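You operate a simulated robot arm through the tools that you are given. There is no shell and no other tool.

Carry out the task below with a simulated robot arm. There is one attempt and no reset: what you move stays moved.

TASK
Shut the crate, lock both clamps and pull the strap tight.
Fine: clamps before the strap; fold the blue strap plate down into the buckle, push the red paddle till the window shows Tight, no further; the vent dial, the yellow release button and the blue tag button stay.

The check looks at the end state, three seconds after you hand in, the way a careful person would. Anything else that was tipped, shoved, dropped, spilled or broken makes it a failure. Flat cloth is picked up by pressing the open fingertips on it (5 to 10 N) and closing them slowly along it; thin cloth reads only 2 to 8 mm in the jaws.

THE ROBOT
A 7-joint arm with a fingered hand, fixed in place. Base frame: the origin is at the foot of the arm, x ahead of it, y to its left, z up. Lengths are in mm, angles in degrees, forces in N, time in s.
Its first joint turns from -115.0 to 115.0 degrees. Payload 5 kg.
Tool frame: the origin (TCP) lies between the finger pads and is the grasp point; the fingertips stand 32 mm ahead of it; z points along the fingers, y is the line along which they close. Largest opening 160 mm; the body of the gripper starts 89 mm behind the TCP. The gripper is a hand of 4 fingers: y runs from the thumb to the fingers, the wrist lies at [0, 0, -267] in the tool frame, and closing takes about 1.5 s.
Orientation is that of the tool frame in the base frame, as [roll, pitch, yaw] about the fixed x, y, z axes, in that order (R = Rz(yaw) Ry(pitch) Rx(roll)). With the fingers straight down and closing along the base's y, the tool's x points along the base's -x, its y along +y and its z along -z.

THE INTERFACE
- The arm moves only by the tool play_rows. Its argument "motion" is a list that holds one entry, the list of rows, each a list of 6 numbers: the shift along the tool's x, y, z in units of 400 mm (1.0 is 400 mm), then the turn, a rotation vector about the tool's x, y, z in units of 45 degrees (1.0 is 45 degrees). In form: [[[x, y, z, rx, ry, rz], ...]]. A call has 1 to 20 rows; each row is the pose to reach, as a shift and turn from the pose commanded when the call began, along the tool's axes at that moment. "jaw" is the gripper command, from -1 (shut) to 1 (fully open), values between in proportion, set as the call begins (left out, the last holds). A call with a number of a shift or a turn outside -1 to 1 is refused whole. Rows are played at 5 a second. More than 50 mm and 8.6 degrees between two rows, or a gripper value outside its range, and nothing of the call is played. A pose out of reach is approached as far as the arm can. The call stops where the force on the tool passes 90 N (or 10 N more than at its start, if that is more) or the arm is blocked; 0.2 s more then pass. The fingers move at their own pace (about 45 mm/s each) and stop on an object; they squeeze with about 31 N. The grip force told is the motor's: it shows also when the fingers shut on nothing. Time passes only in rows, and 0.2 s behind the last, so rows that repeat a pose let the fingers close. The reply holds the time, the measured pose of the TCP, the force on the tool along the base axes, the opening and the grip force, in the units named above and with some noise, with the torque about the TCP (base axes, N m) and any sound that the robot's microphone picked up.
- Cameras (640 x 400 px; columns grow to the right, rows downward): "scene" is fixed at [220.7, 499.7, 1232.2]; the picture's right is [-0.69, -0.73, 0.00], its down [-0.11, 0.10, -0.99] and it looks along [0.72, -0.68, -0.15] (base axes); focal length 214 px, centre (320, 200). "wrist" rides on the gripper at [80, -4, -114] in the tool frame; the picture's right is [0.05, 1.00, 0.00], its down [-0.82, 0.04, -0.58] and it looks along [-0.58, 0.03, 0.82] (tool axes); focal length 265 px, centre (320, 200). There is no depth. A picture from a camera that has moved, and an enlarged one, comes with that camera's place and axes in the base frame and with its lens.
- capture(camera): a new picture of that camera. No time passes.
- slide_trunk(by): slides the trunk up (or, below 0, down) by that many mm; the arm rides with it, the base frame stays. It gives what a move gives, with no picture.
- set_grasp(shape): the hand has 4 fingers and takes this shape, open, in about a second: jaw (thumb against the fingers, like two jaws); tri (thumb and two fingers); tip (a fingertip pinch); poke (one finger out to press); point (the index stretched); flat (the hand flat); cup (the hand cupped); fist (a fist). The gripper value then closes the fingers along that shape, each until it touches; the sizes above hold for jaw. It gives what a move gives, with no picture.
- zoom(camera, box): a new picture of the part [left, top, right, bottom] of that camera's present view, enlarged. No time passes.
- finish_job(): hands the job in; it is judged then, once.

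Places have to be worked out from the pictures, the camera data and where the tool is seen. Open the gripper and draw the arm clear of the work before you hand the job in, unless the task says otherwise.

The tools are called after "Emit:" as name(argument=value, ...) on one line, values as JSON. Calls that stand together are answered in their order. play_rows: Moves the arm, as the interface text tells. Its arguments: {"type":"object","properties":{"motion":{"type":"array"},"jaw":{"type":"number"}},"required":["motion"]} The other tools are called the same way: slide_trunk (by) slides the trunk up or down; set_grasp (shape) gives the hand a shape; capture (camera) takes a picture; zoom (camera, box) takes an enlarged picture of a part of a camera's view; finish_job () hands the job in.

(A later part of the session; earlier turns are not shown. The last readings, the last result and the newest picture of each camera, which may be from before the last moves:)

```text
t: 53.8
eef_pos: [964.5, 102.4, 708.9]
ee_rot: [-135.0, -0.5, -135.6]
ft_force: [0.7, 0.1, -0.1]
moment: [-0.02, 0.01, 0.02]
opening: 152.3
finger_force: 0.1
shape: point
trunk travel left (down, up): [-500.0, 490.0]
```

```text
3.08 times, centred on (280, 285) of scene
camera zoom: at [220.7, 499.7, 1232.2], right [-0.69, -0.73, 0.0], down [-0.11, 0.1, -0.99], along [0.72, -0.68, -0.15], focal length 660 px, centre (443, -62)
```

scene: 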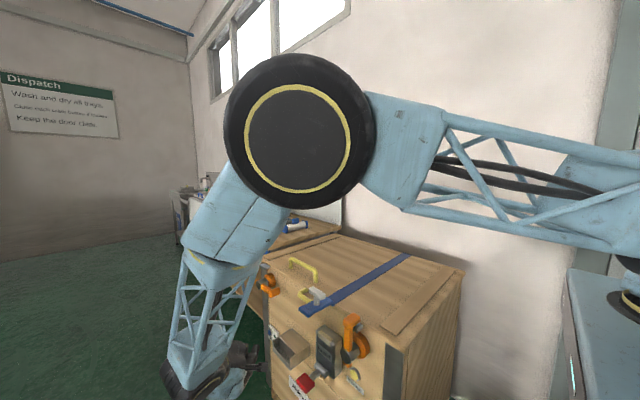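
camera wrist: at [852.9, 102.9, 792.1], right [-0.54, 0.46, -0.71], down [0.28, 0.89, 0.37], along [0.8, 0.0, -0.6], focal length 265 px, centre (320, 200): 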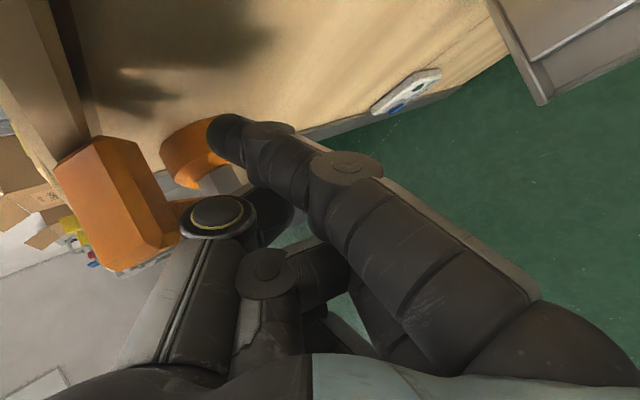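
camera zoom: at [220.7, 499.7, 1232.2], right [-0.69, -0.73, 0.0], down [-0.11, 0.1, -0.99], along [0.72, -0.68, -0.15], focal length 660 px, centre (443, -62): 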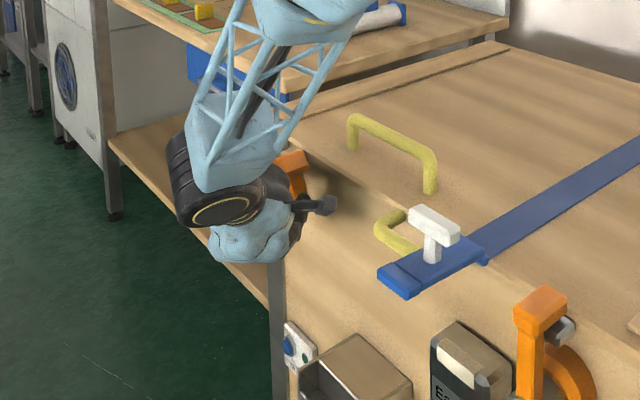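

The far lever follows (about 50° now), again with negligible force. I continue along the arc to about 75°.

Emit:
play_rows(motion=[[[-0.009, -0.027, -0.014, 0, 0, 0], [-0.018, -0.0534, -0.0281, 0, 0, 0], [-0.032, -0.08, -0.036, 0, 0, 0], [-0.046, -0.1081, -0.0431, 0, 0, 0], [-0.064, -0.134, -0.044, 0, 0, 0], [-0.0821, -0.16, -0.044, 0, 0, 0]]])

Emit:
capture(camera="wrist")

Emit:
zoom(camera="scene", box=[200, 220, 360, 350])

```text
t: 55.1
eef_pos: [1012.1, 102.3, 765.9]
ee_rot: [-135.0, -0.6, -135.5]
ft_force: [-0.4, -0.6, 0.5]
moment: [-0.01, 0.02, 0.02]
opening: 152.1
finger_force: 0.1
shape: point
trunk travel left (down, up): [-500.0, 490.0]
```

```text
taken
camera wrist: at [900.2, 102.7, 849.1], right [-0.54, 0.46, -0.7], down [0.28, 0.89, 0.37], along [0.8, 0.0, -0.6], focal length 265 px, centre (320, 200)
```

wrist: 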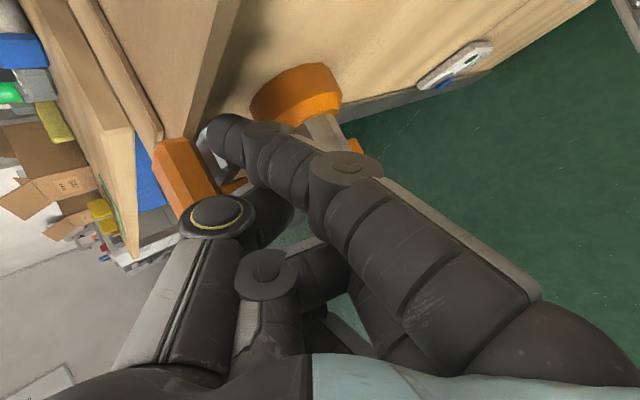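

```text
3.08 times, centred on (280, 285) of scene
camera zoom: at [220.7, 499.7, 1232.2], right [-0.69, -0.73, 0.0], down [-0.11, 0.1, -0.99], along [0.72, -0.68, -0.15], focal length 660 px, centre (443, -62)
```

zoom: 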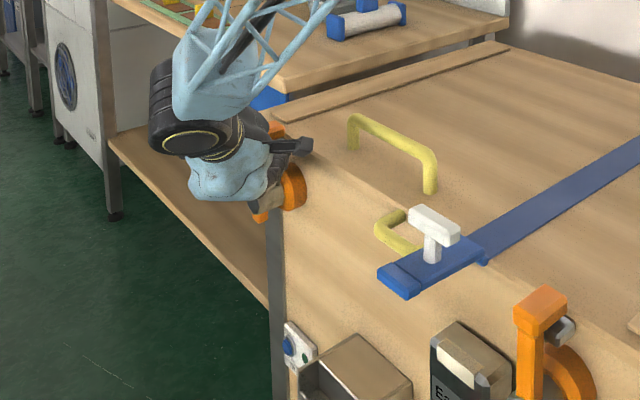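

The far lever is at roughly 83°, close to the catch. I raise the tip slightly above the catch (z≈812, y≈64) and push the block in +x in small steps.

Emit:
play_rows(motion=[[[-0.0106, -0.0133, -0.0433, 0, 0, 0], [-0.0194, -0.0196, -0.0371, 0, 0, 0], [-0.0283, -0.0258, -0.0308, 0, 0, 0], [-0.0371, -0.0321, -0.0246, 0, 0, 0], [-0.046, -0.0383, -0.0183, 0, 0, 0]]])

Emit:
capture(camera="wrist")

Emit:
zoom(camera="scene", box=[230, 240, 310, 320])

```text
t: 56.4
eef_pos: [1023.8, 114.6, 779.8]
ee_rot: [-135.1, -0.6, -135.7]
ft_force: [-48.0, 10.7, 0.9]
moment: [-0.35, -1.08, -2.15]
opening: 152.4
finger_force: 0.0
shape: point
trunk travel left (down, up): [-500.0, 490.0]
```

```text
taken
camera wrist: at [912.4, 113.6, 864.1], right [-0.54, 0.47, -0.7], down [0.28, 0.89, 0.37], along [0.8, 0.0, -0.61], focal length 265 px, centre (320, 200)
```

wrist: 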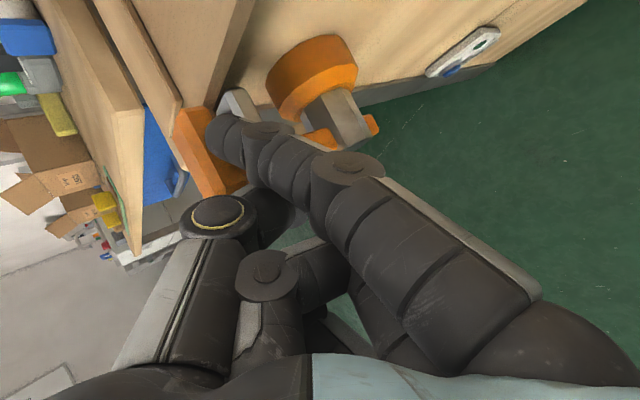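

```text
5.00 times, centred on (270, 280) of scene
camera zoom: at [220.7, 499.7, 1232.2], right [-0.69, -0.73, 0.0], down [-0.11, 0.1, -0.99], along [0.72, -0.68, -0.15], focal length 1072 px, centre (570, -200)
```

zoom: 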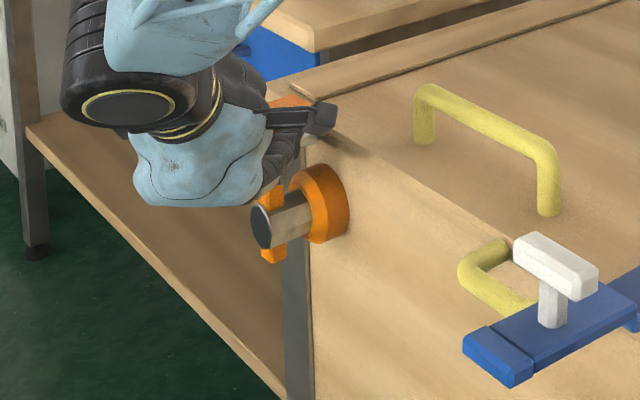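

The index now presses the block with 48 N. I keep pushing in +x in 4 mm steps; the call stops by itself at 90 N.

Emit:
play_rows(motion=[[[-0.0071, -0.005, 0.005, 0, 0, 0], [-0.0142, -0.01, 0.01, 0, 0, 0], [-0.0213, -0.015, 0.015, 0, 0, 0], [-0.0284, -0.02, 0.02, 0, 0, 0]]])

Emit:
capture(camera="wrist")

Emit:
zoom(camera="scene", box=[230, 240, 310, 320])

```text
t: 56.9
eef_pos: [1021.9, 111.9, 773.4]
ee_rot: [-135.8, -1.0, -136.5]
ft_force: [-92.5, 16.7, 8.4]
moment: [-0.63, -1.76, -5.82]
opening: 152.4
finger_force: 0.1
shape: point
trunk travel left (down, up): [-500.0, 490.0]
stopped in row 2: the force on the tool passed its limit at 95 N (the readings are from after the stop); the commanded pose is now the measured one
```

```text
taken
camera wrist: at [912.2, 113.5, 858.1], right [-0.54, 0.47, -0.7], down [0.3, 0.88, 0.37], along [0.79, -0.01, -0.62], focal length 265 px, centre (320, 200)
```

wrist: 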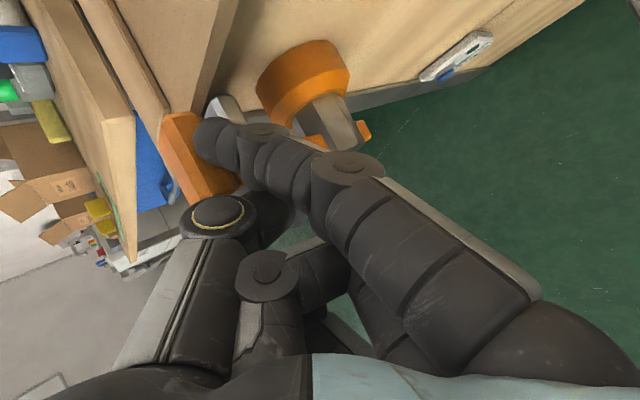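

```text
5.00 times, centred on (270, 280) of scene
camera zoom: at [220.7, 499.7, 1232.2], right [-0.69, -0.73, 0.0], down [-0.11, 0.1, -0.99], along [0.72, -0.68, -0.15], focal length 1072 px, centre (570, -200)
```

zoom: 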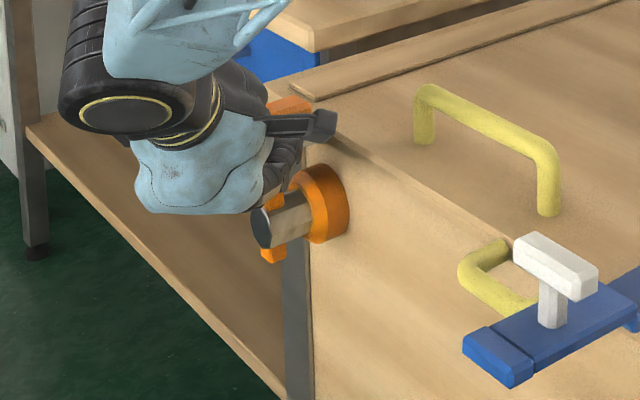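

The push reached 95 N with the hand deflecting, so the lever is against its stop. I back away and look at both levers.

Emit:
play_rows(motion=[[[0.03, 0.02, -0.02, 0, 0, 0], [0.06, 0.06, -0.06, 0, 0, 0], [0.06, 0.12, -0.14, 0, 0, 0], [0.06, 0.18, -0.22, 0, 0, 0], [0.06, 0.24, -0.3, 0, 0, 0]]])

Emit:
capture(camera="wrist")

Emit:
zoom(camera="scene", box=[230, 240, 310, 320])

```text
t: 58.0
eef_pos: [906.8, 202.8, 792.0]
ee_rot: [-135.3, -0.8, -136.0]
ft_force: [0.0, -0.3, -0.5]
moment: [0.0, -0.03, 0.06]
opening: 152.2
finger_force: 0.1
shape: point
trunk travel left (down, up): [-500.0, 490.0]
```

```text
taken
camera wrist: at [795.6, 204.1, 878.4], right [-0.54, 0.47, -0.7], down [0.29, 0.88, 0.37], along [0.79, 0.0, -0.61], focal length 265 px, centre (320, 200)
```

wrist: 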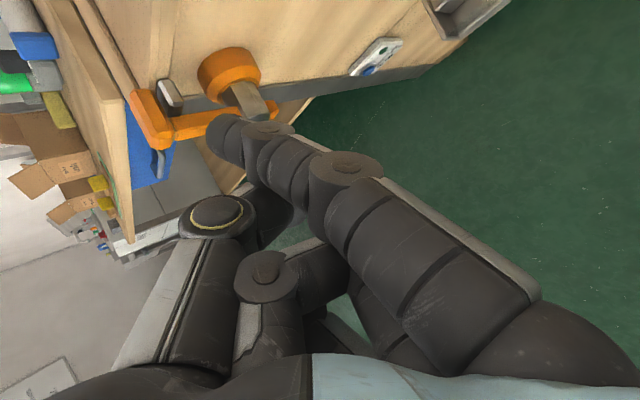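

```text
5.00 times, centred on (270, 280) of scene
camera zoom: at [220.7, 499.7, 1232.2], right [-0.69, -0.73, 0.0], down [-0.11, 0.1, -0.99], along [0.72, -0.68, -0.15], focal length 1072 px, centre (570, -200)
```

zoom: 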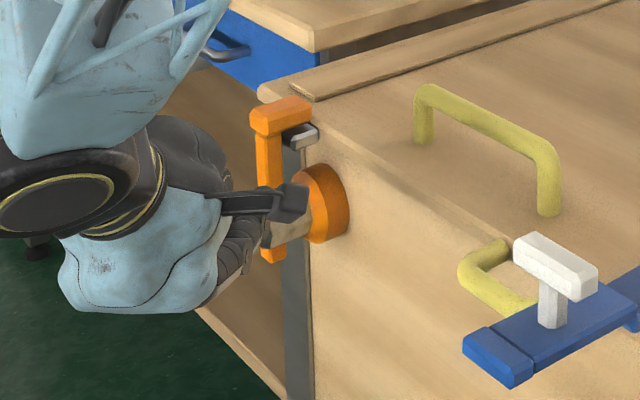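

Both levers now stand vertical with their grips hooked over the lid catches. Next is the strap: I swing the hand back to face the buckle and get a close view of the plate and buckle.

Emit:
play_rows(motion=[[[0.0566, 0.0809, -0.0143, 0, 0.1152, 0.1152], [0.1132, 0.1618, -0.0287, 0, 0.2303, 0.2303], [0.1698, 0.2428, -0.043, 0, 0.3455, 0.3455], [0.2263, 0.3237, -0.0573, 0, 0.4607, 0.4607], [0.2829, 0.4046, -0.0717, 0, 0.5758, 0.5758], [0.3395, 0.4855, -0.086, 0, 0.691, 0.691], [0.3395, 0.4855, -0.086, 0, 0.691, 0.691]]])

Emit:
capture(camera="wrist")

Emit:
zoom(camera="scene", box=[280, 250, 420, 400])

```text
t: 59.6
eef_pos: [693.8, 225.4, 684.3]
ee_rot: [-134.7, -0.9, -180.0]
ft_force: [0.8, -0.8, -0.4]
moment: [0.01, 0.02, 0.02]
opening: 152.5
finger_force: 0.1
shape: point
trunk travel left (down, up): [-500.0, 490.0]
```

```text
taken
camera wrist: at [615.1, 303.4, 767.8], right [-0.06, 0.7, -0.71], down [0.82, 0.44, 0.36], along [0.57, -0.56, -0.6], focal length 265 px, centre (320, 200)
```

wrist: 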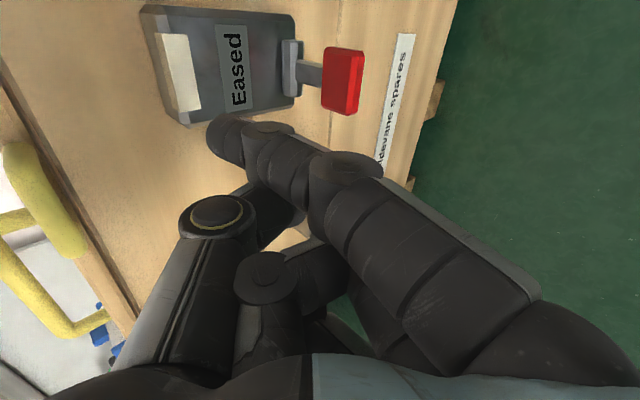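

```text
2.67 times, centred on (350, 325) of scene
camera zoom: at [220.7, 499.7, 1232.2], right [-0.69, -0.73, 0.0], down [-0.11, 0.1, -0.99], along [0.72, -0.68, -0.15], focal length 572 px, centre (240, -133)
```

zoom: 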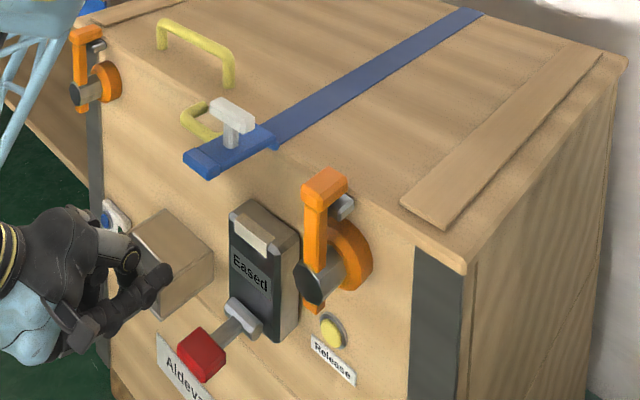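

Both clamps stand locked in the scene view. I zoom on the buckle and the plate.

Emit:
zoom(camera="wrist", box=[110, 0, 370, 150])

Emit:
zoom(camera="scene", box=[320, 270, 400, 350])

Emit:
zoom(camera="scene", box=[300, 310, 390, 400])

```text
2.46 times, centred on (240, 75) of wrist
camera zoom: at [615.1, 303.4, 767.8], right [-0.06, 0.7, -0.71], down [0.82, 0.44, 0.36], along [0.57, -0.56, -0.6], focal length 653 px, centre (517, 508)
```

zoom: 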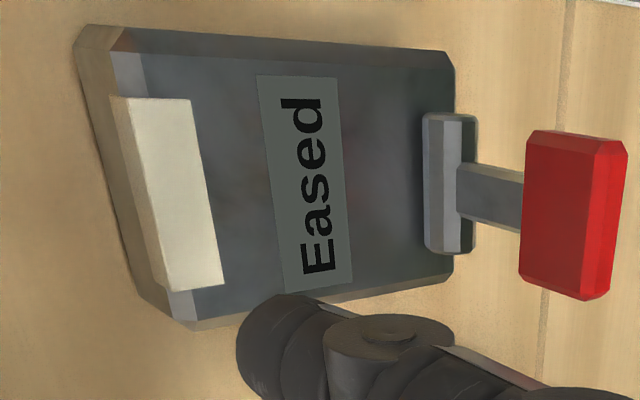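

```text
5.00 times, centred on (360, 310) of scene
camera zoom: at [220.7, 499.7, 1232.2], right [-0.69, -0.73, 0.0], down [-0.11, 0.1, -0.99], along [0.72, -0.68, -0.15], focal length 1072 px, centre (120, -350)
```

zoom: 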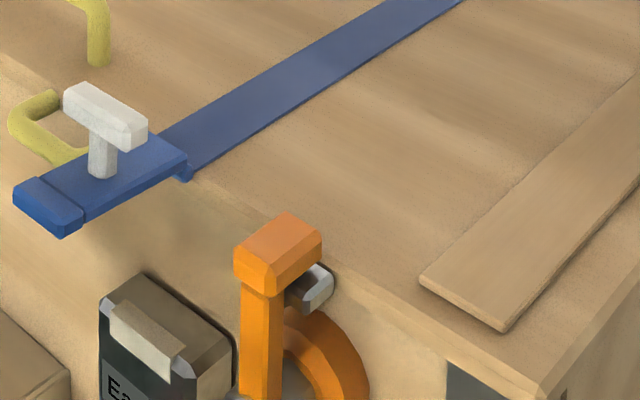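

```text
4.44 times, centred on (345, 355) of scene
camera zoom: at [220.7, 499.7, 1232.2], right [-0.69, -0.73, 0.0], down [-0.11, 0.1, -0.99], along [0.72, -0.68, -0.15], focal length 953 px, centre (209, -489)
```

zoom: 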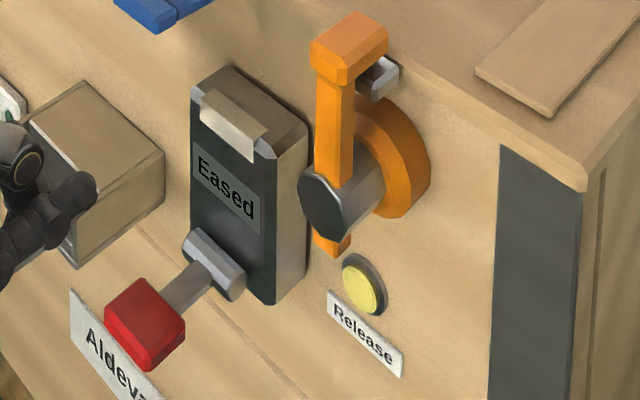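

The cream bar on the buckle is at ≈(660, 59, 682), and the red paddle at ≈(660, 143, 581) on an arm from a pivot at (660, 76, 580). The plate hinges near (y 38, z 800), with its tip at ≈(661, 140, 817) and a T-knob on top. I raise the hand and tilt it to 27° so the index lies level above the plate's tip.

Emit:
play_rows(motion=[[[-0.0045, -0.06, -0.07, -0.08, 0, 0], [-0.009, -0.13, -0.13, -0.16, 0, 0], [-0.0135, -0.2, -0.18, -0.24, 0, 0], [-0.018, -0.28, -0.225, -0.32, 0, 0], [-0.0225, -0.355, -0.267, -0.4, 0, 0], [-0.0225, -0.355, -0.267, -0.4, 0, 0]]])

Emit:
capture(camera="wrist")

Emit:
zoom(camera="scene", box=[240, 210, 440, 360])

```text
t: 61.0
eef_pos: [705.3, 201.4, 859.3]
ee_rot: [-152.9, -1.0, -179.9]
ft_force: [-0.4, -0.1, -0.1]
moment: [0.01, -0.01, 0.03]
opening: 152.2
finger_force: 0.0
shape: point
trunk travel left (down, up): [-500.0, 490.0]
```

```text
taken
camera wrist: at [627.4, 249.9, 964.1], right [-0.06, 0.89, -0.46], down [0.82, 0.3, 0.48], along [0.57, -0.35, -0.75], focal length 265 px, centre (320, 200)
```

wrist: 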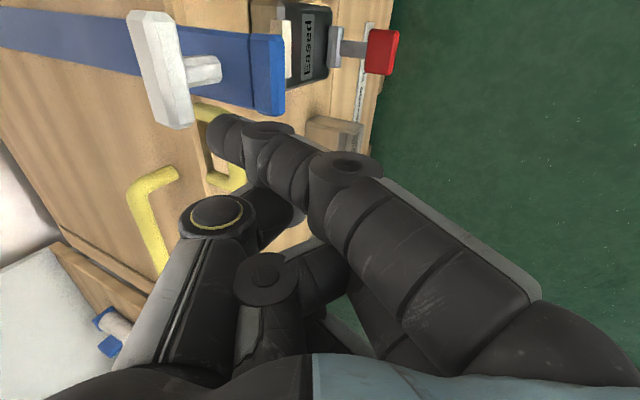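

```text
2.67 times, centred on (340, 285) of scene
camera zoom: at [220.7, 499.7, 1232.2], right [-0.69, -0.73, 0.0], down [-0.11, 0.1, -0.99], along [0.72, -0.68, -0.15], focal length 572 px, centre (267, -27)
```

zoom: 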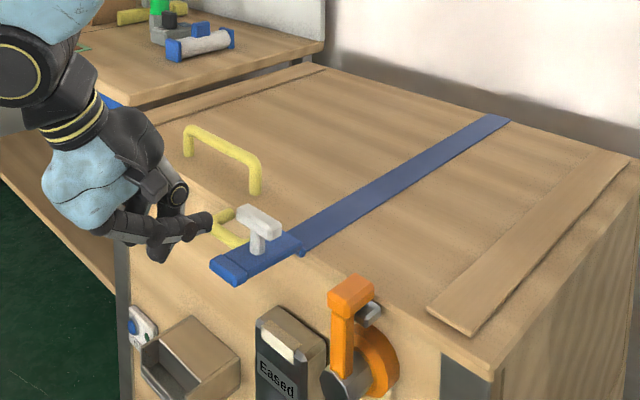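

Plate tip confirmed at ≈(660, 140, 817), T-knob at ≈(658, 96, 857), index tip at ≈(670, 163, 880). I bring the index down on the plate's tip beyond the T-knob and push it down to about -20°.

Emit:
play_rows(motion=[[[0.004, -0.016, 0.062, 0, 0, 0], [0.005, -0.0325, 0.1233, 0, 0, 0], [0.005, -0.018, 0.152, 0, 0, 0], [0.005, -0.0028, 0.1812, 0, 0, 0], [0.005, 0.014, 0.217, 0, 0, 0], [0.005, 0.0314, 0.2534, 0, 0, 0]]])

Emit:
capture(camera="wrist")

Emit:
zoom(camera="scene", box=[260, 240, 400, 360])

```text
t: 62.5
eef_pos: [703.9, 165.0, 763.7]
ee_rot: [-152.9, -0.9, -179.9]
ft_force: [0.2, -0.4, 0.0]
moment: [0.01, 0.01, 0.01]
opening: 152.3
finger_force: 0.2
shape: point
trunk travel left (down, up): [-500.0, 490.0]
```

```text
taken
camera wrist: at [624.1, 214.5, 868.5], right [-0.06, 0.89, -0.46], down [0.82, 0.3, 0.48], along [0.57, -0.35, -0.75], focal length 265 px, centre (320, 200)
```

wrist: 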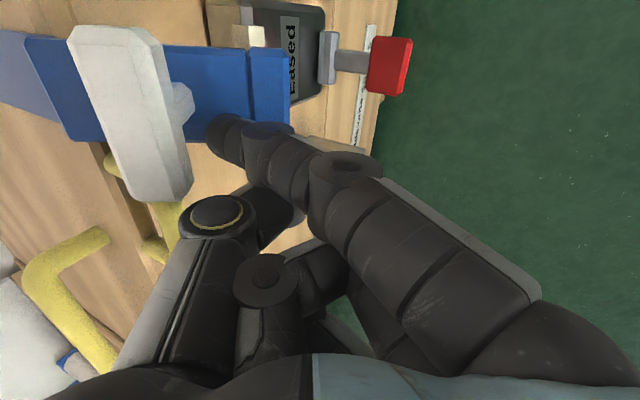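

```text
3.33 times, centred on (330, 300) of scene
camera zoom: at [220.7, 499.7, 1232.2], right [-0.69, -0.73, 0.0], down [-0.11, 0.1, -0.99], along [0.72, -0.68, -0.15], focal length 715 px, centre (287, -133)
```

zoom: 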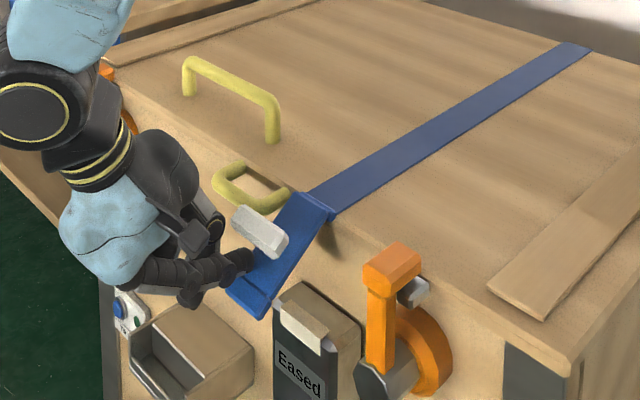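

The plate folds easily, now about -45°. I continue to about -60° and look.

Emit:
play_rows(motion=[[[0, 0.0043, 0.0386, 0, 0, 0], [0, 0.0086, 0.0772, 0, 0, 0], [0, 0.0, 0.116, 0, 0, 0], [0, -0.0108, 0.1544, 0, 0, 0]]])

Emit:
capture(camera="wrist")

Emit:
zoom(camera="scene", box=[260, 240, 400, 360])

```text
t: 63.5
eef_pos: [701.5, 133.8, 709.6]
ee_rot: [-152.8, -0.8, -179.9]
ft_force: [6.0, 2.6, -2.9]
moment: [-0.08, 0.25, 0.07]
opening: 152.2
finger_force: 0.1
shape: point
trunk travel left (down, up): [-500.0, 490.0]
```

```text
taken
camera wrist: at [623.9, 182.6, 814.9], right [-0.06, 0.89, -0.46], down [0.82, 0.3, 0.48], along [0.57, -0.35, -0.75], focal length 265 px, centre (320, 200)
```

wrist: 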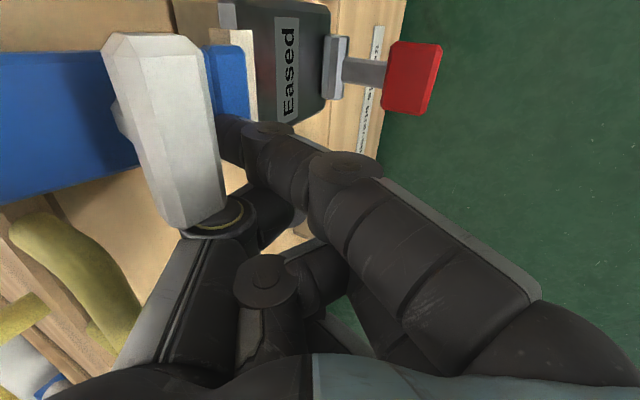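

```text
3.33 times, centred on (330, 300) of scene
camera zoom: at [220.7, 499.7, 1232.2], right [-0.69, -0.73, 0.0], down [-0.11, 0.1, -0.99], along [0.72, -0.68, -0.15], focal length 715 px, centre (287, -133)
```

zoom: 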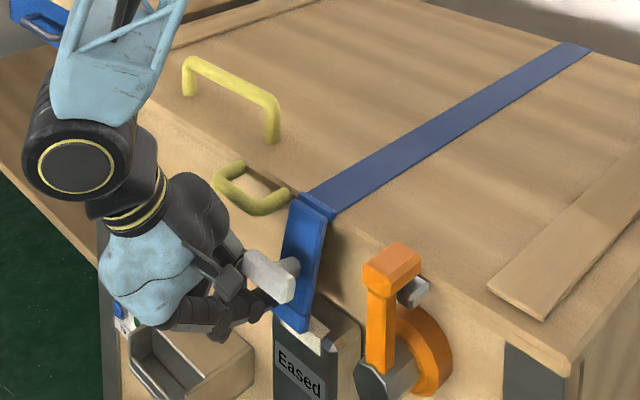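

The plate's end is at the buckle's mouth (about -75°), with the thumb just brushing the T-knob's end. I shift 6 mm towards +x and press on in -y, watching force and sound.

Emit:
play_rows(motion=[[[-0.015, 0, 0, 0, 0, 0], [-0.015, -0.0154, 0.0248, 0, 0, 0], [-0.015, -0.0308, 0.0495, 0, 0, 0], [-0.015, -0.0447, 0.0637, 0, 0, 0]]])

Emit:
capture(camera="wrist")

Emit:
zoom(camera="scene", box=[300, 260, 400, 360])

```text
t: 64.5
eef_pos: [707.7, 108.2, 696.3]
ee_rot: [-152.9, -0.8, -179.9]
ft_force: [-0.1, 8.6, 3.9]
moment: [-0.27, 0.12, -0.3]
opening: 152.1
finger_force: 0.0
shape: point
trunk travel left (down, up): [-500.0, 490.0]
```

```text
taken
camera wrist: at [628.8, 156.8, 801.0], right [-0.06, 0.89, -0.45], down [0.82, 0.3, 0.48], along [0.57, -0.34, -0.75], focal length 265 px, centre (320, 200)
```

wrist: 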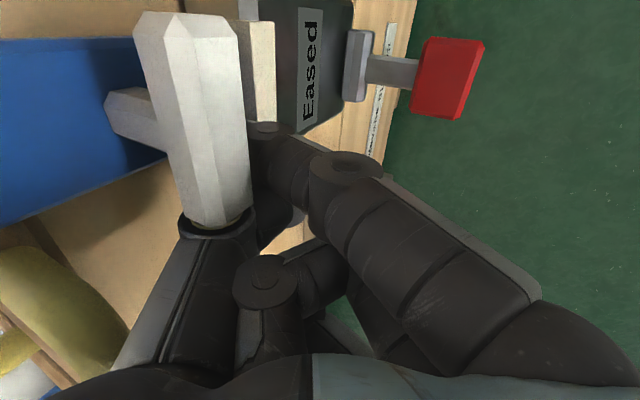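

```text
4.00 times, centred on (350, 310) of scene
camera zoom: at [220.7, 499.7, 1232.2], right [-0.69, -0.73, 0.0], down [-0.11, 0.1, -0.99], along [0.72, -0.68, -0.15], focal length 858 px, centre (200, -240)
```

zoom: 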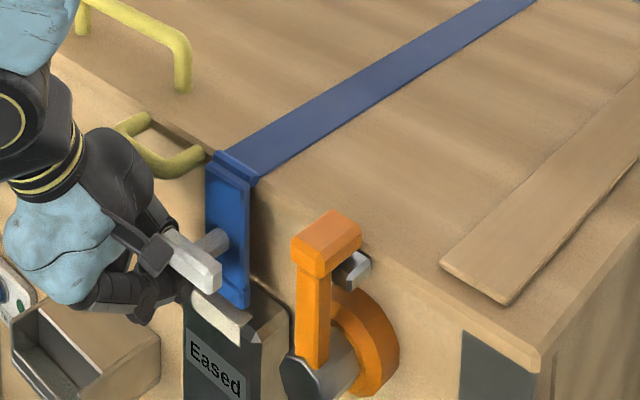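

The plate end has dropped behind the cream lip of the buckle. I press on a further few millimetres in -y to seat it.

Emit:
play_rows(motion=[[[0, -0.0102, 0.0068, 0, 0, 0], [0, -0.0204, 0.0136, 0, 0, 0], [0, -0.0306, 0.0182, 0, 0, 0], [0, -0.0408, 0.0228, 0, 0, 0]]])

Emit:
zoom(camera="scene", box=[300, 260, 400, 360])

Emit:
capture(camera="wrist")

```text
t: 65.5
eef_pos: [708.7, 98.3, 696.0]
ee_rot: [-152.8, -0.8, -179.5]
ft_force: [6.9, 70.1, 20.2]
moment: [-2.27, 1.05, -1.21]
opening: 0.0
finger_force: 0.1
shape: point
trunk travel left (down, up): [-500.0, 490.0]
```

```text
4.00 times, centred on (350, 310) of scene
camera zoom: at [220.7, 499.7, 1232.2], right [-0.69, -0.73, 0.0], down [-0.11, 0.1, -0.99], along [0.72, -0.68, -0.15], focal length 858 px, centre (200, -240)
```

zoom: 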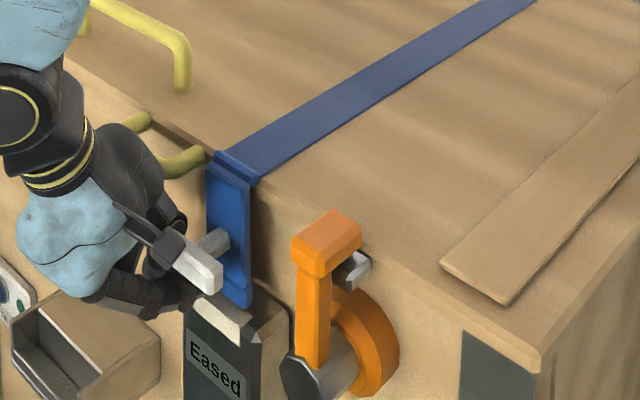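

```text
taken
camera wrist: at [629.0, 146.0, 800.2], right [-0.07, 0.89, -0.45], down [0.82, 0.31, 0.48], along [0.57, -0.34, -0.75], focal length 265 px, centre (320, 200)
```

wrist: 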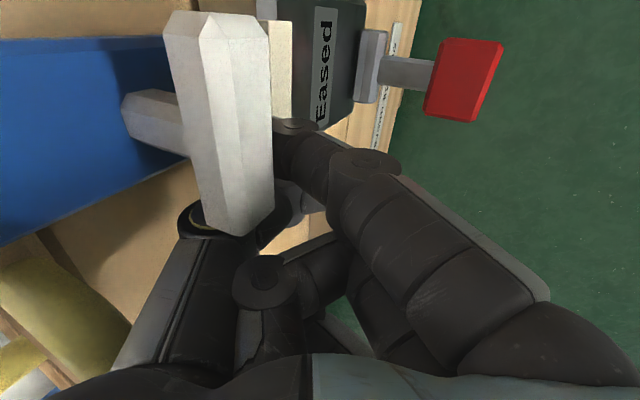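

At 70 N the plate does not move any more; it is against its stop. I withdraw the hand and inspect.

Emit:
play_rows(motion=[[[0, 0.05, -0.0256, 0, 0, 0], [0, 0.1335, -0.0683, 0, 0, 0], [0, 0.22, -0.1126, 0, 0, 0], [0, 0.3, -0.1535, 0, 0, 0]]])

Emit:
capture(camera="wrist")

Emit:
zoom(camera="scene", box=[300, 260, 400, 360])

```text
t: 66.5
eef_pos: [707.8, 220.8, 696.7]
ee_rot: [-152.7, -0.8, -179.9]
ft_force: [-1.1, -0.3, 0.3]
moment: [0.0, 0.01, -0.04]
opening: 0.0
finger_force: 0.0
shape: point
trunk travel left (down, up): [-500.0, 490.0]
```

```text
taken
camera wrist: at [628.5, 270.0, 800.3], right [-0.06, 0.89, -0.46], down [0.82, 0.3, 0.48], along [0.57, -0.35, -0.75], focal length 265 px, centre (320, 200)
```

wrist: 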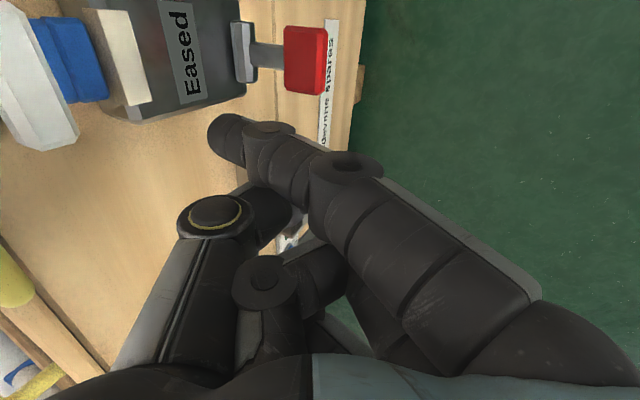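

```text
4.00 times, centred on (350, 310) of scene
camera zoom: at [220.7, 499.7, 1232.2], right [-0.69, -0.73, 0.0], down [-0.11, 0.1, -0.99], along [0.72, -0.68, -0.15], focal length 858 px, centre (200, -240)
```

zoom: 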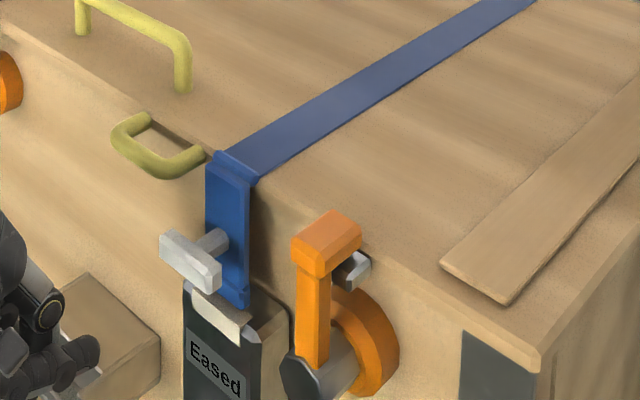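

The plate now hangs vertical above the buckle. I zoom to see whether its end sits in the mouth behind the cream lip.

Emit:
zoom(camera="wrist", box=[0, 0, 260, 160])

Emit:
zoom(camera="scene", box=[335, 290, 385, 345])

```text
2.46 times, centred on (130, 80) of wrist
camera zoom: at [628.5, 270.0, 800.3], right [-0.06, 0.89, -0.46], down [0.82, 0.3, 0.48], along [0.57, -0.35, -0.75], focal length 653 px, centre (788, 495)
```

zoom: 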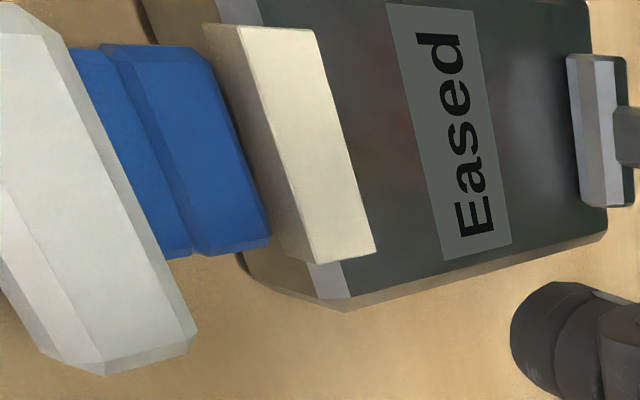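

```text
7.27 times, centred on (360, 318) of scene
camera zoom: at [220.7, 499.7, 1232.2], right [-0.69, -0.73, 0.0], down [-0.11, 0.1, -0.99], along [0.72, -0.68, -0.15], focal length 1560 px, centre (29, -654)
```

zoom: 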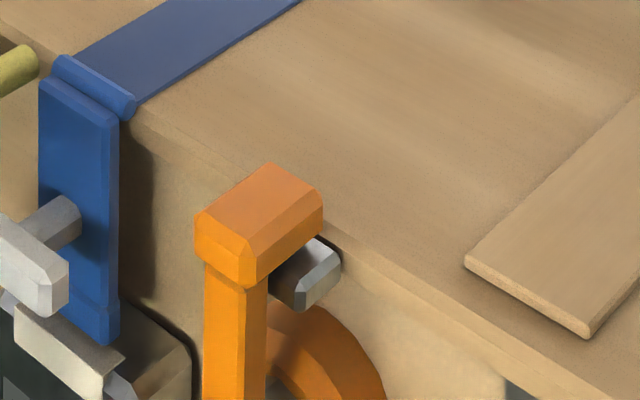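

The plate hangs vertical with its end at z≈695, just behind the cream lip at the buckle's mouth, and it stays there. Next comes the red paddle, so I bring the index tip above it to (660, 150, 625) and look.

Emit:
play_rows(motion=[[[0.011, 0.0116, 0.08, 0, 0, 0], [0.022, 0.0231, 0.16, 0, 0, 0], [0.0325, 0.0347, 0.2378, 0, 0, 0], [0.0325, 0.0347, 0.2378, 0, 0, 0]]])

Emit:
capture(camera="wrist")

Emit:
zoom(camera="scene", box=[290, 300, 390, 400])

```text
t: 67.5
eef_pos: [693.2, 189.9, 605.6]
ee_rot: [-152.8, -0.9, 179.9]
ft_force: [-0.8, -0.4, 0.1]
moment: [0.02, -0.02, 0.01]
opening: 0.0
finger_force: 0.0
shape: point
trunk travel left (down, up): [-500.0, 490.0]
```

```text
taken
camera wrist: at [615.0, 239.2, 709.5], right [-0.06, 0.89, -0.46], down [0.82, 0.3, 0.48], along [0.57, -0.35, -0.75], focal length 265 px, centre (320, 200)
```

wrist: 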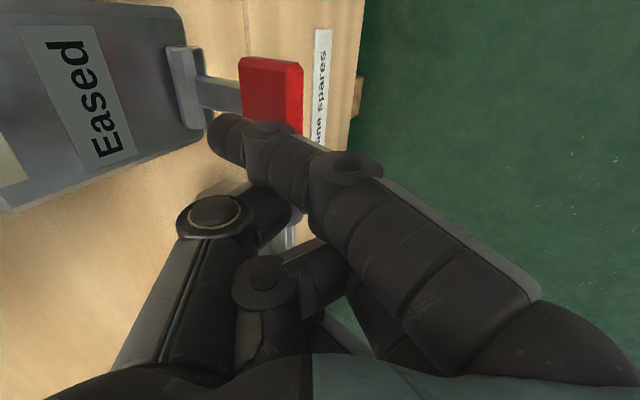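

```text
4.00 times, centred on (340, 350) of scene
camera zoom: at [220.7, 499.7, 1232.2], right [-0.69, -0.73, 0.0], down [-0.11, 0.1, -0.99], along [0.72, -0.68, -0.15], focal length 858 px, centre (240, -400)
```

zoom: 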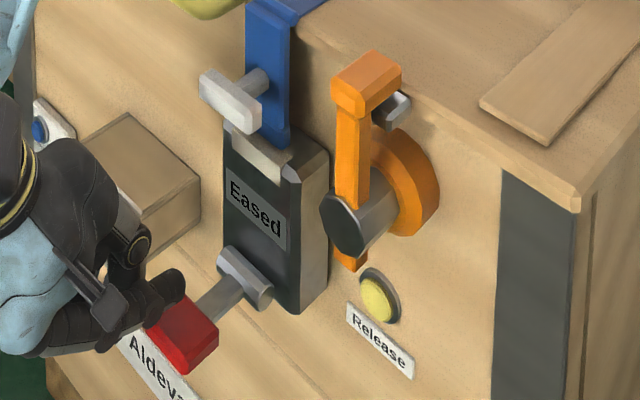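

The window ("Eased") is visible in both views and the index is above the paddle. I press down gently, about 8°, and watch window and force.

Emit:
play_rows(motion=[[[0, -0.0004, 0.0185, 0, 0, 0], [0, -0.0008, 0.037, 0, 0, 0], [0, 0.009, 0.0455, 0, 0, 0], [0, 0.0186, 0.054, 0, 0, 0]]])

Emit:
capture(camera="wrist")

Emit:
zoom(camera="scene", box=[290, 300, 390, 400])

```text
t: 68.5
eef_pos: [693.7, 187.1, 582.4]
ee_rot: [-152.8, -0.9, -179.9]
ft_force: [3.9, 0.8, 1.6]
moment: [-0.03, 0.01, 0.08]
opening: 0.0
finger_force: 0.1
shape: point
trunk travel left (down, up): [-500.0, 490.0]
```

```text
taken
camera wrist: at [615.0, 235.9, 686.2], right [-0.06, 0.89, -0.46], down [0.82, 0.3, 0.48], along [0.57, -0.35, -0.75], focal length 265 px, centre (320, 200)
```

wrist: 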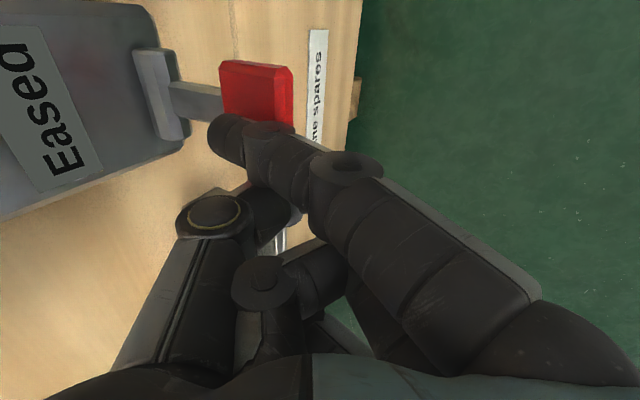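

```text
4.00 times, centred on (340, 350) of scene
camera zoom: at [220.7, 499.7, 1232.2], right [-0.69, -0.73, 0.0], down [-0.11, 0.1, -0.99], along [0.72, -0.68, -0.15], focal length 858 px, centre (240, -400)
```

zoom: 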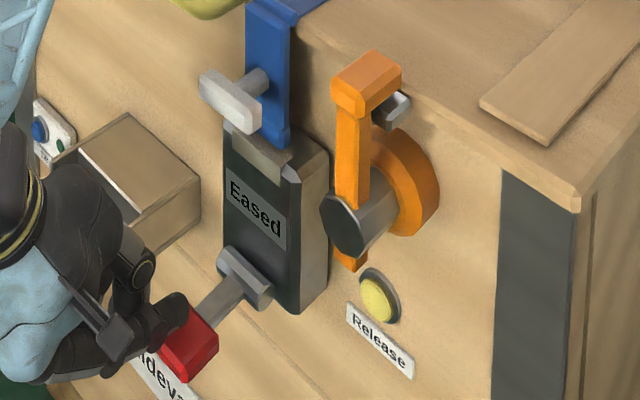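

The paddle seems to have gone down slightly with hardly any force, and the window still shows "Eased". I press on another ~10°.

Emit:
play_rows(motion=[[[0, 0.006, 0.012, 0, 0, 0], [0, 0.012, 0.0235, 0, 0, 0], [0, 0.017, 0.034, 0, 0, 0]]])

Emit:
capture(camera="wrist")

Emit:
zoom(camera="scene", box=[290, 300, 390, 400])

```text
t: 69.2
eef_pos: [693.9, 186.6, 567.6]
ee_rot: [-152.7, -0.8, -179.9]
ft_force: [4.0, 1.1, 2.2]
moment: [-0.05, 0.01, 0.11]
opening: 0.0
finger_force: 0.1
shape: point
trunk travel left (down, up): [-500.0, 490.0]
```

```text
taken
camera wrist: at [614.7, 236.3, 671.6], right [-0.06, 0.89, -0.46], down [0.82, 0.3, 0.48], along [0.57, -0.35, -0.75], focal length 265 px, centre (320, 200)
```

wrist: 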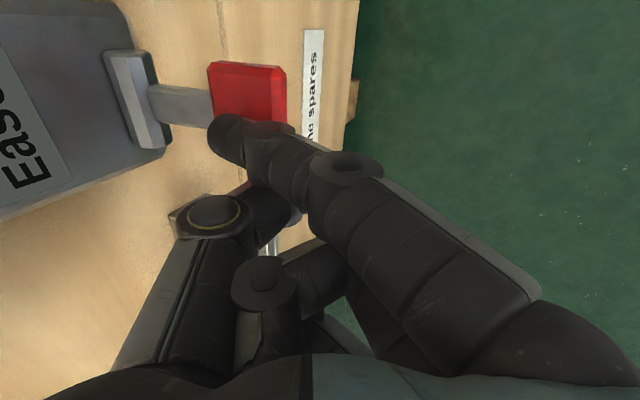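

```text
4.00 times, centred on (340, 350) of scene
camera zoom: at [220.7, 499.7, 1232.2], right [-0.69, -0.73, 0.0], down [-0.11, 0.1, -0.99], along [0.72, -0.68, -0.15], focal length 858 px, centre (240, -400)
```

zoom: 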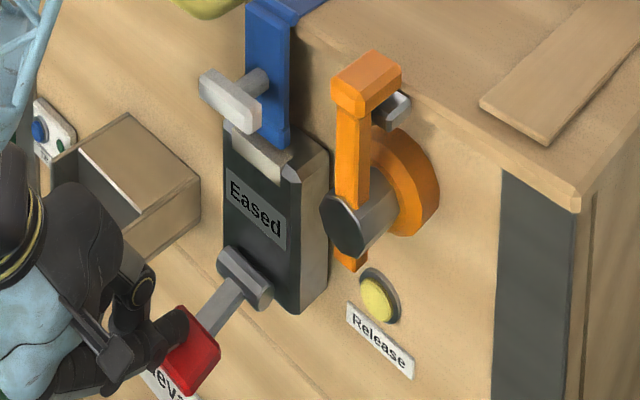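

The paddle is turning down (≈20°) under about 2 N while the window still reads "Eased". I continue to about 40° in small steps.

Emit:
play_rows(motion=[[[0, 0.0097, 0.0134, 0, 0, 0], [0, 0.0193, 0.0267, 0, 0, 0], [0, 0.0243, 0.0418, 0, 0, 0], [0, 0.0292, 0.057, 0, 0, 0]]])

Emit:
capture(camera="wrist")

Emit:
zoom(camera="scene", box=[290, 300, 390, 400])

```text
t: 70.2
eef_pos: [691.6, 186.8, 542.5]
ee_rot: [-152.8, -0.9, -180.0]
ft_force: [-1.3, 3.7, 2.5]
moment: [-0.25, 0.11, -0.15]
opening: 152.2
finger_force: 0.1
shape: point
trunk travel left (down, up): [-500.0, 490.0]
```

```text
taken
camera wrist: at [613.8, 236.3, 646.1], right [-0.06, 0.89, -0.46], down [0.82, 0.3, 0.48], along [0.57, -0.35, -0.75], focal length 265 px, centre (320, 200)
```

wrist: 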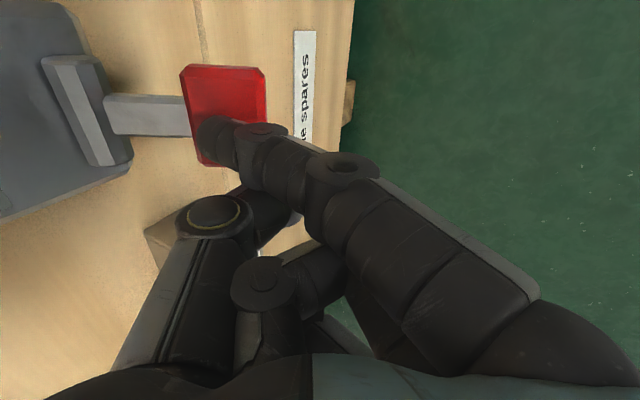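

```text
4.00 times, centred on (340, 350) of scene
camera zoom: at [220.7, 499.7, 1232.2], right [-0.69, -0.73, 0.0], down [-0.11, 0.1, -0.99], along [0.72, -0.68, -0.15], focal length 858 px, centre (240, -400)
```

zoom: 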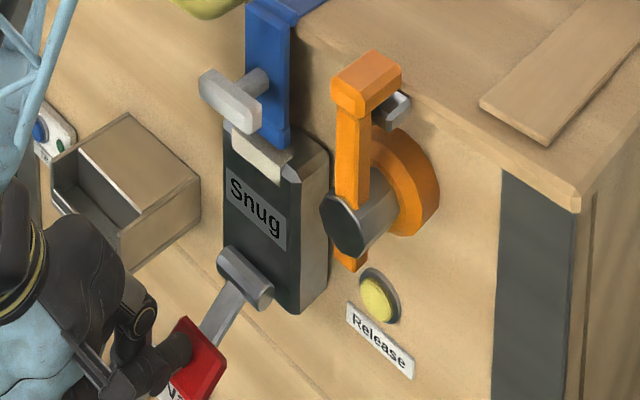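

The window now reads "Snug", so pressing down is right. From here I go in steps of about 5°, checking the window each time.

Emit:
play_rows(motion=[[[0, 0.0014, 0.0083, 0, 0, 0], [0, 0.0028, 0.0165, 0, 0, 0]]])

Emit:
zoom(camera="scene", box=[290, 300, 390, 400])

```text
t: 70.8
eef_pos: [692.9, 186.1, 535.3]
ee_rot: [-152.8, -0.8, -179.9]
ft_force: [0.5, 11.4, 9.2]
moment: [-0.62, 0.24, -0.27]
opening: 152.4
finger_force: 0.1
shape: point
trunk travel left (down, up): [-500.0, 490.0]
```

```text
4.00 times, centred on (340, 350) of scene
camera zoom: at [220.7, 499.7, 1232.2], right [-0.69, -0.73, 0.0], down [-0.11, 0.1, -0.99], along [0.72, -0.68, -0.15], focal length 858 px, centre (240, -400)
```

zoom: 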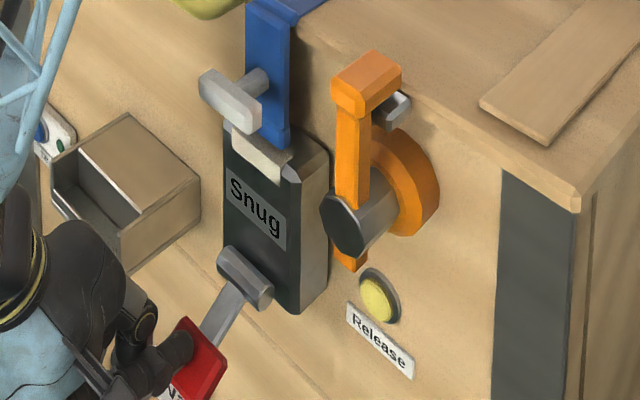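

Still "Snug", with the force rising to about 15 N. Another ~5° step.

Emit:
play_rows(motion=[[[0, 0.0007, 0.0075, 0, 0, 0], [0, 0.0007, 0.015, 0, 0, 0]]])

Emit:
zoom(camera="scene", box=[290, 300, 390, 400])

```text
t: 71.5
eef_pos: [695.4, 183.7, 530.1]
ee_rot: [-152.9, -0.6, -179.9]
ft_force: [5.8, 21.3, 12.9]
moment: [-0.93, 0.32, -0.17]
opening: 152.2
finger_force: 0.0
shape: point
trunk travel left (down, up): [-500.0, 490.0]
```

```text
4.00 times, centred on (340, 350) of scene
camera zoom: at [220.7, 499.7, 1232.2], right [-0.69, -0.73, 0.0], down [-0.11, 0.1, -0.99], along [0.72, -0.68, -0.15], focal length 858 px, centre (240, -400)
```

zoom: 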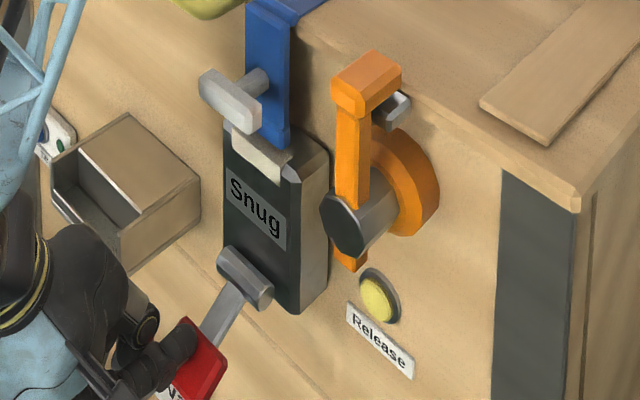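

The window still reads "Snug" at about 25 N; the force direction suggests the paddle is near -59°. I press on another step.

Emit:
play_rows(motion=[[[0, -0.001, 0.008, 0, 0, 0], [0, -0.002, 0.0164, 0, 0, 0]]])

Emit:
zoom(camera="scene", box=[290, 300, 390, 400])

Emit:
capture(camera="wrist")

```text
t: 72.0
eef_pos: [694.8, 181.3, 526.0]
ee_rot: [-152.9, -0.6, -179.7]
ft_force: [20.0, 34.0, 20.1]
moment: [-1.41, 0.62, 0.1]
opening: 152.0
finger_force: 0.0
shape: point
trunk travel left (down, up): [-500.0, 490.0]
```

```text
4.00 times, centred on (340, 350) of scene
camera zoom: at [220.7, 499.7, 1232.2], right [-0.69, -0.73, 0.0], down [-0.11, 0.1, -0.99], along [0.72, -0.68, -0.15], focal length 858 px, centre (240, -400)
```

zoom: 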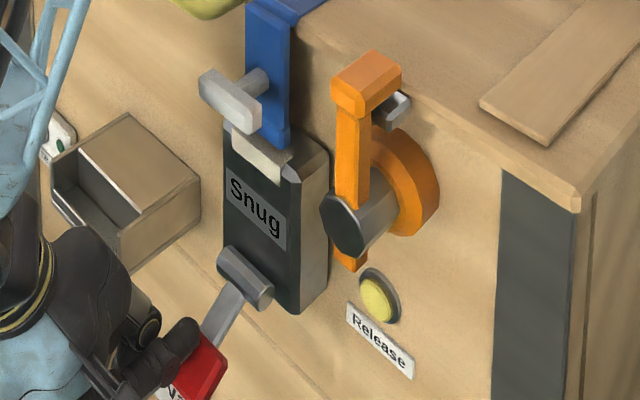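

```text
taken
camera wrist: at [615.6, 229.5, 629.7], right [-0.06, 0.89, -0.45], down [0.82, 0.3, 0.49], along [0.57, -0.34, -0.75], focal length 265 px, centre (320, 200)
```

wrist: 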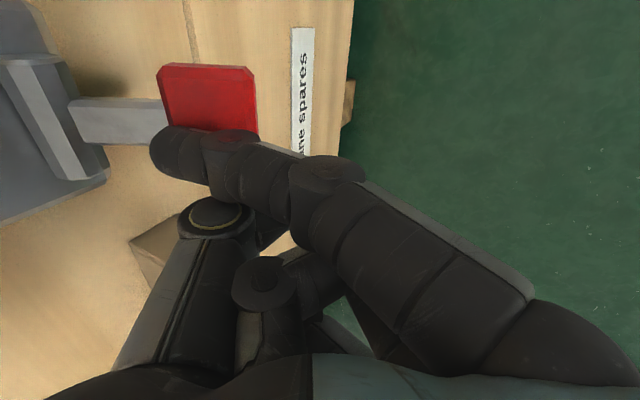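

The index is bending back under the load, so it is too weak for the rest. I withdraw to see whether the paddle keeps its position.

Emit:
play_rows(motion=[[[0, 0.0548, -0.1123, 0, 0, 0], [0, 0.13, -0.18, 0, 0, 0], [0, 0.21, -0.22, 0, 0, 0]]])

Emit:
zoom(camera="scene", box=[290, 300, 390, 400])

Emit:
capture(camera="wrist")

```text
t: 72.8
eef_pos: [693.1, 293.2, 562.2]
ee_rot: [-152.7, -1.0, -180.0]
ft_force: [0.5, -1.0, -0.2]
moment: [0.0, -0.02, -0.01]
opening: 152.4
finger_force: 0.0
shape: point
trunk travel left (down, up): [-500.0, 490.0]
```

```text
4.00 times, centred on (340, 350) of scene
camera zoom: at [220.7, 499.7, 1232.2], right [-0.69, -0.73, 0.0], down [-0.11, 0.1, -0.99], along [0.72, -0.68, -0.15], focal length 858 px, centre (240, -400)
```

zoom: 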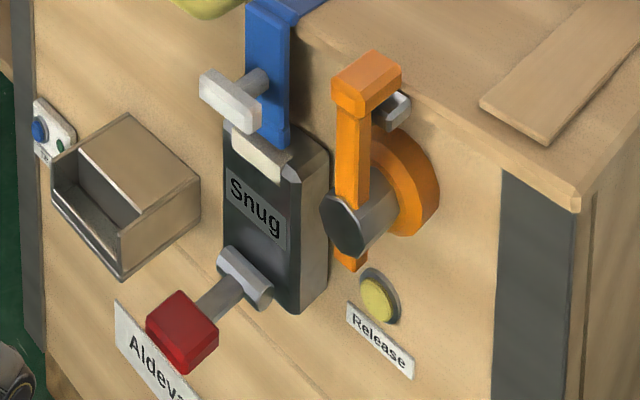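

```text
taken
camera wrist: at [614.4, 341.3, 666.9], right [-0.06, 0.89, -0.46], down [0.82, 0.3, 0.48], along [0.56, -0.35, -0.75], focal length 265 px, centre (320, 200)
```

wrist: 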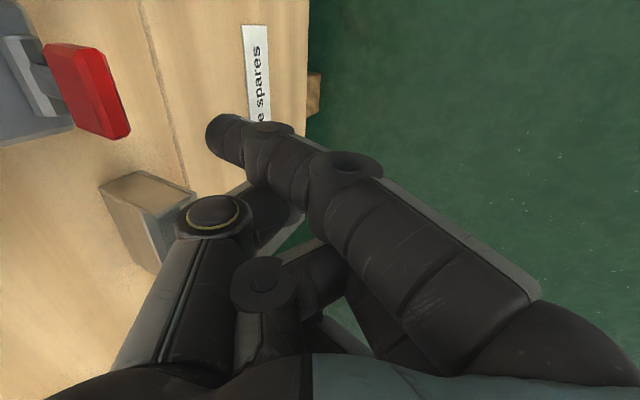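

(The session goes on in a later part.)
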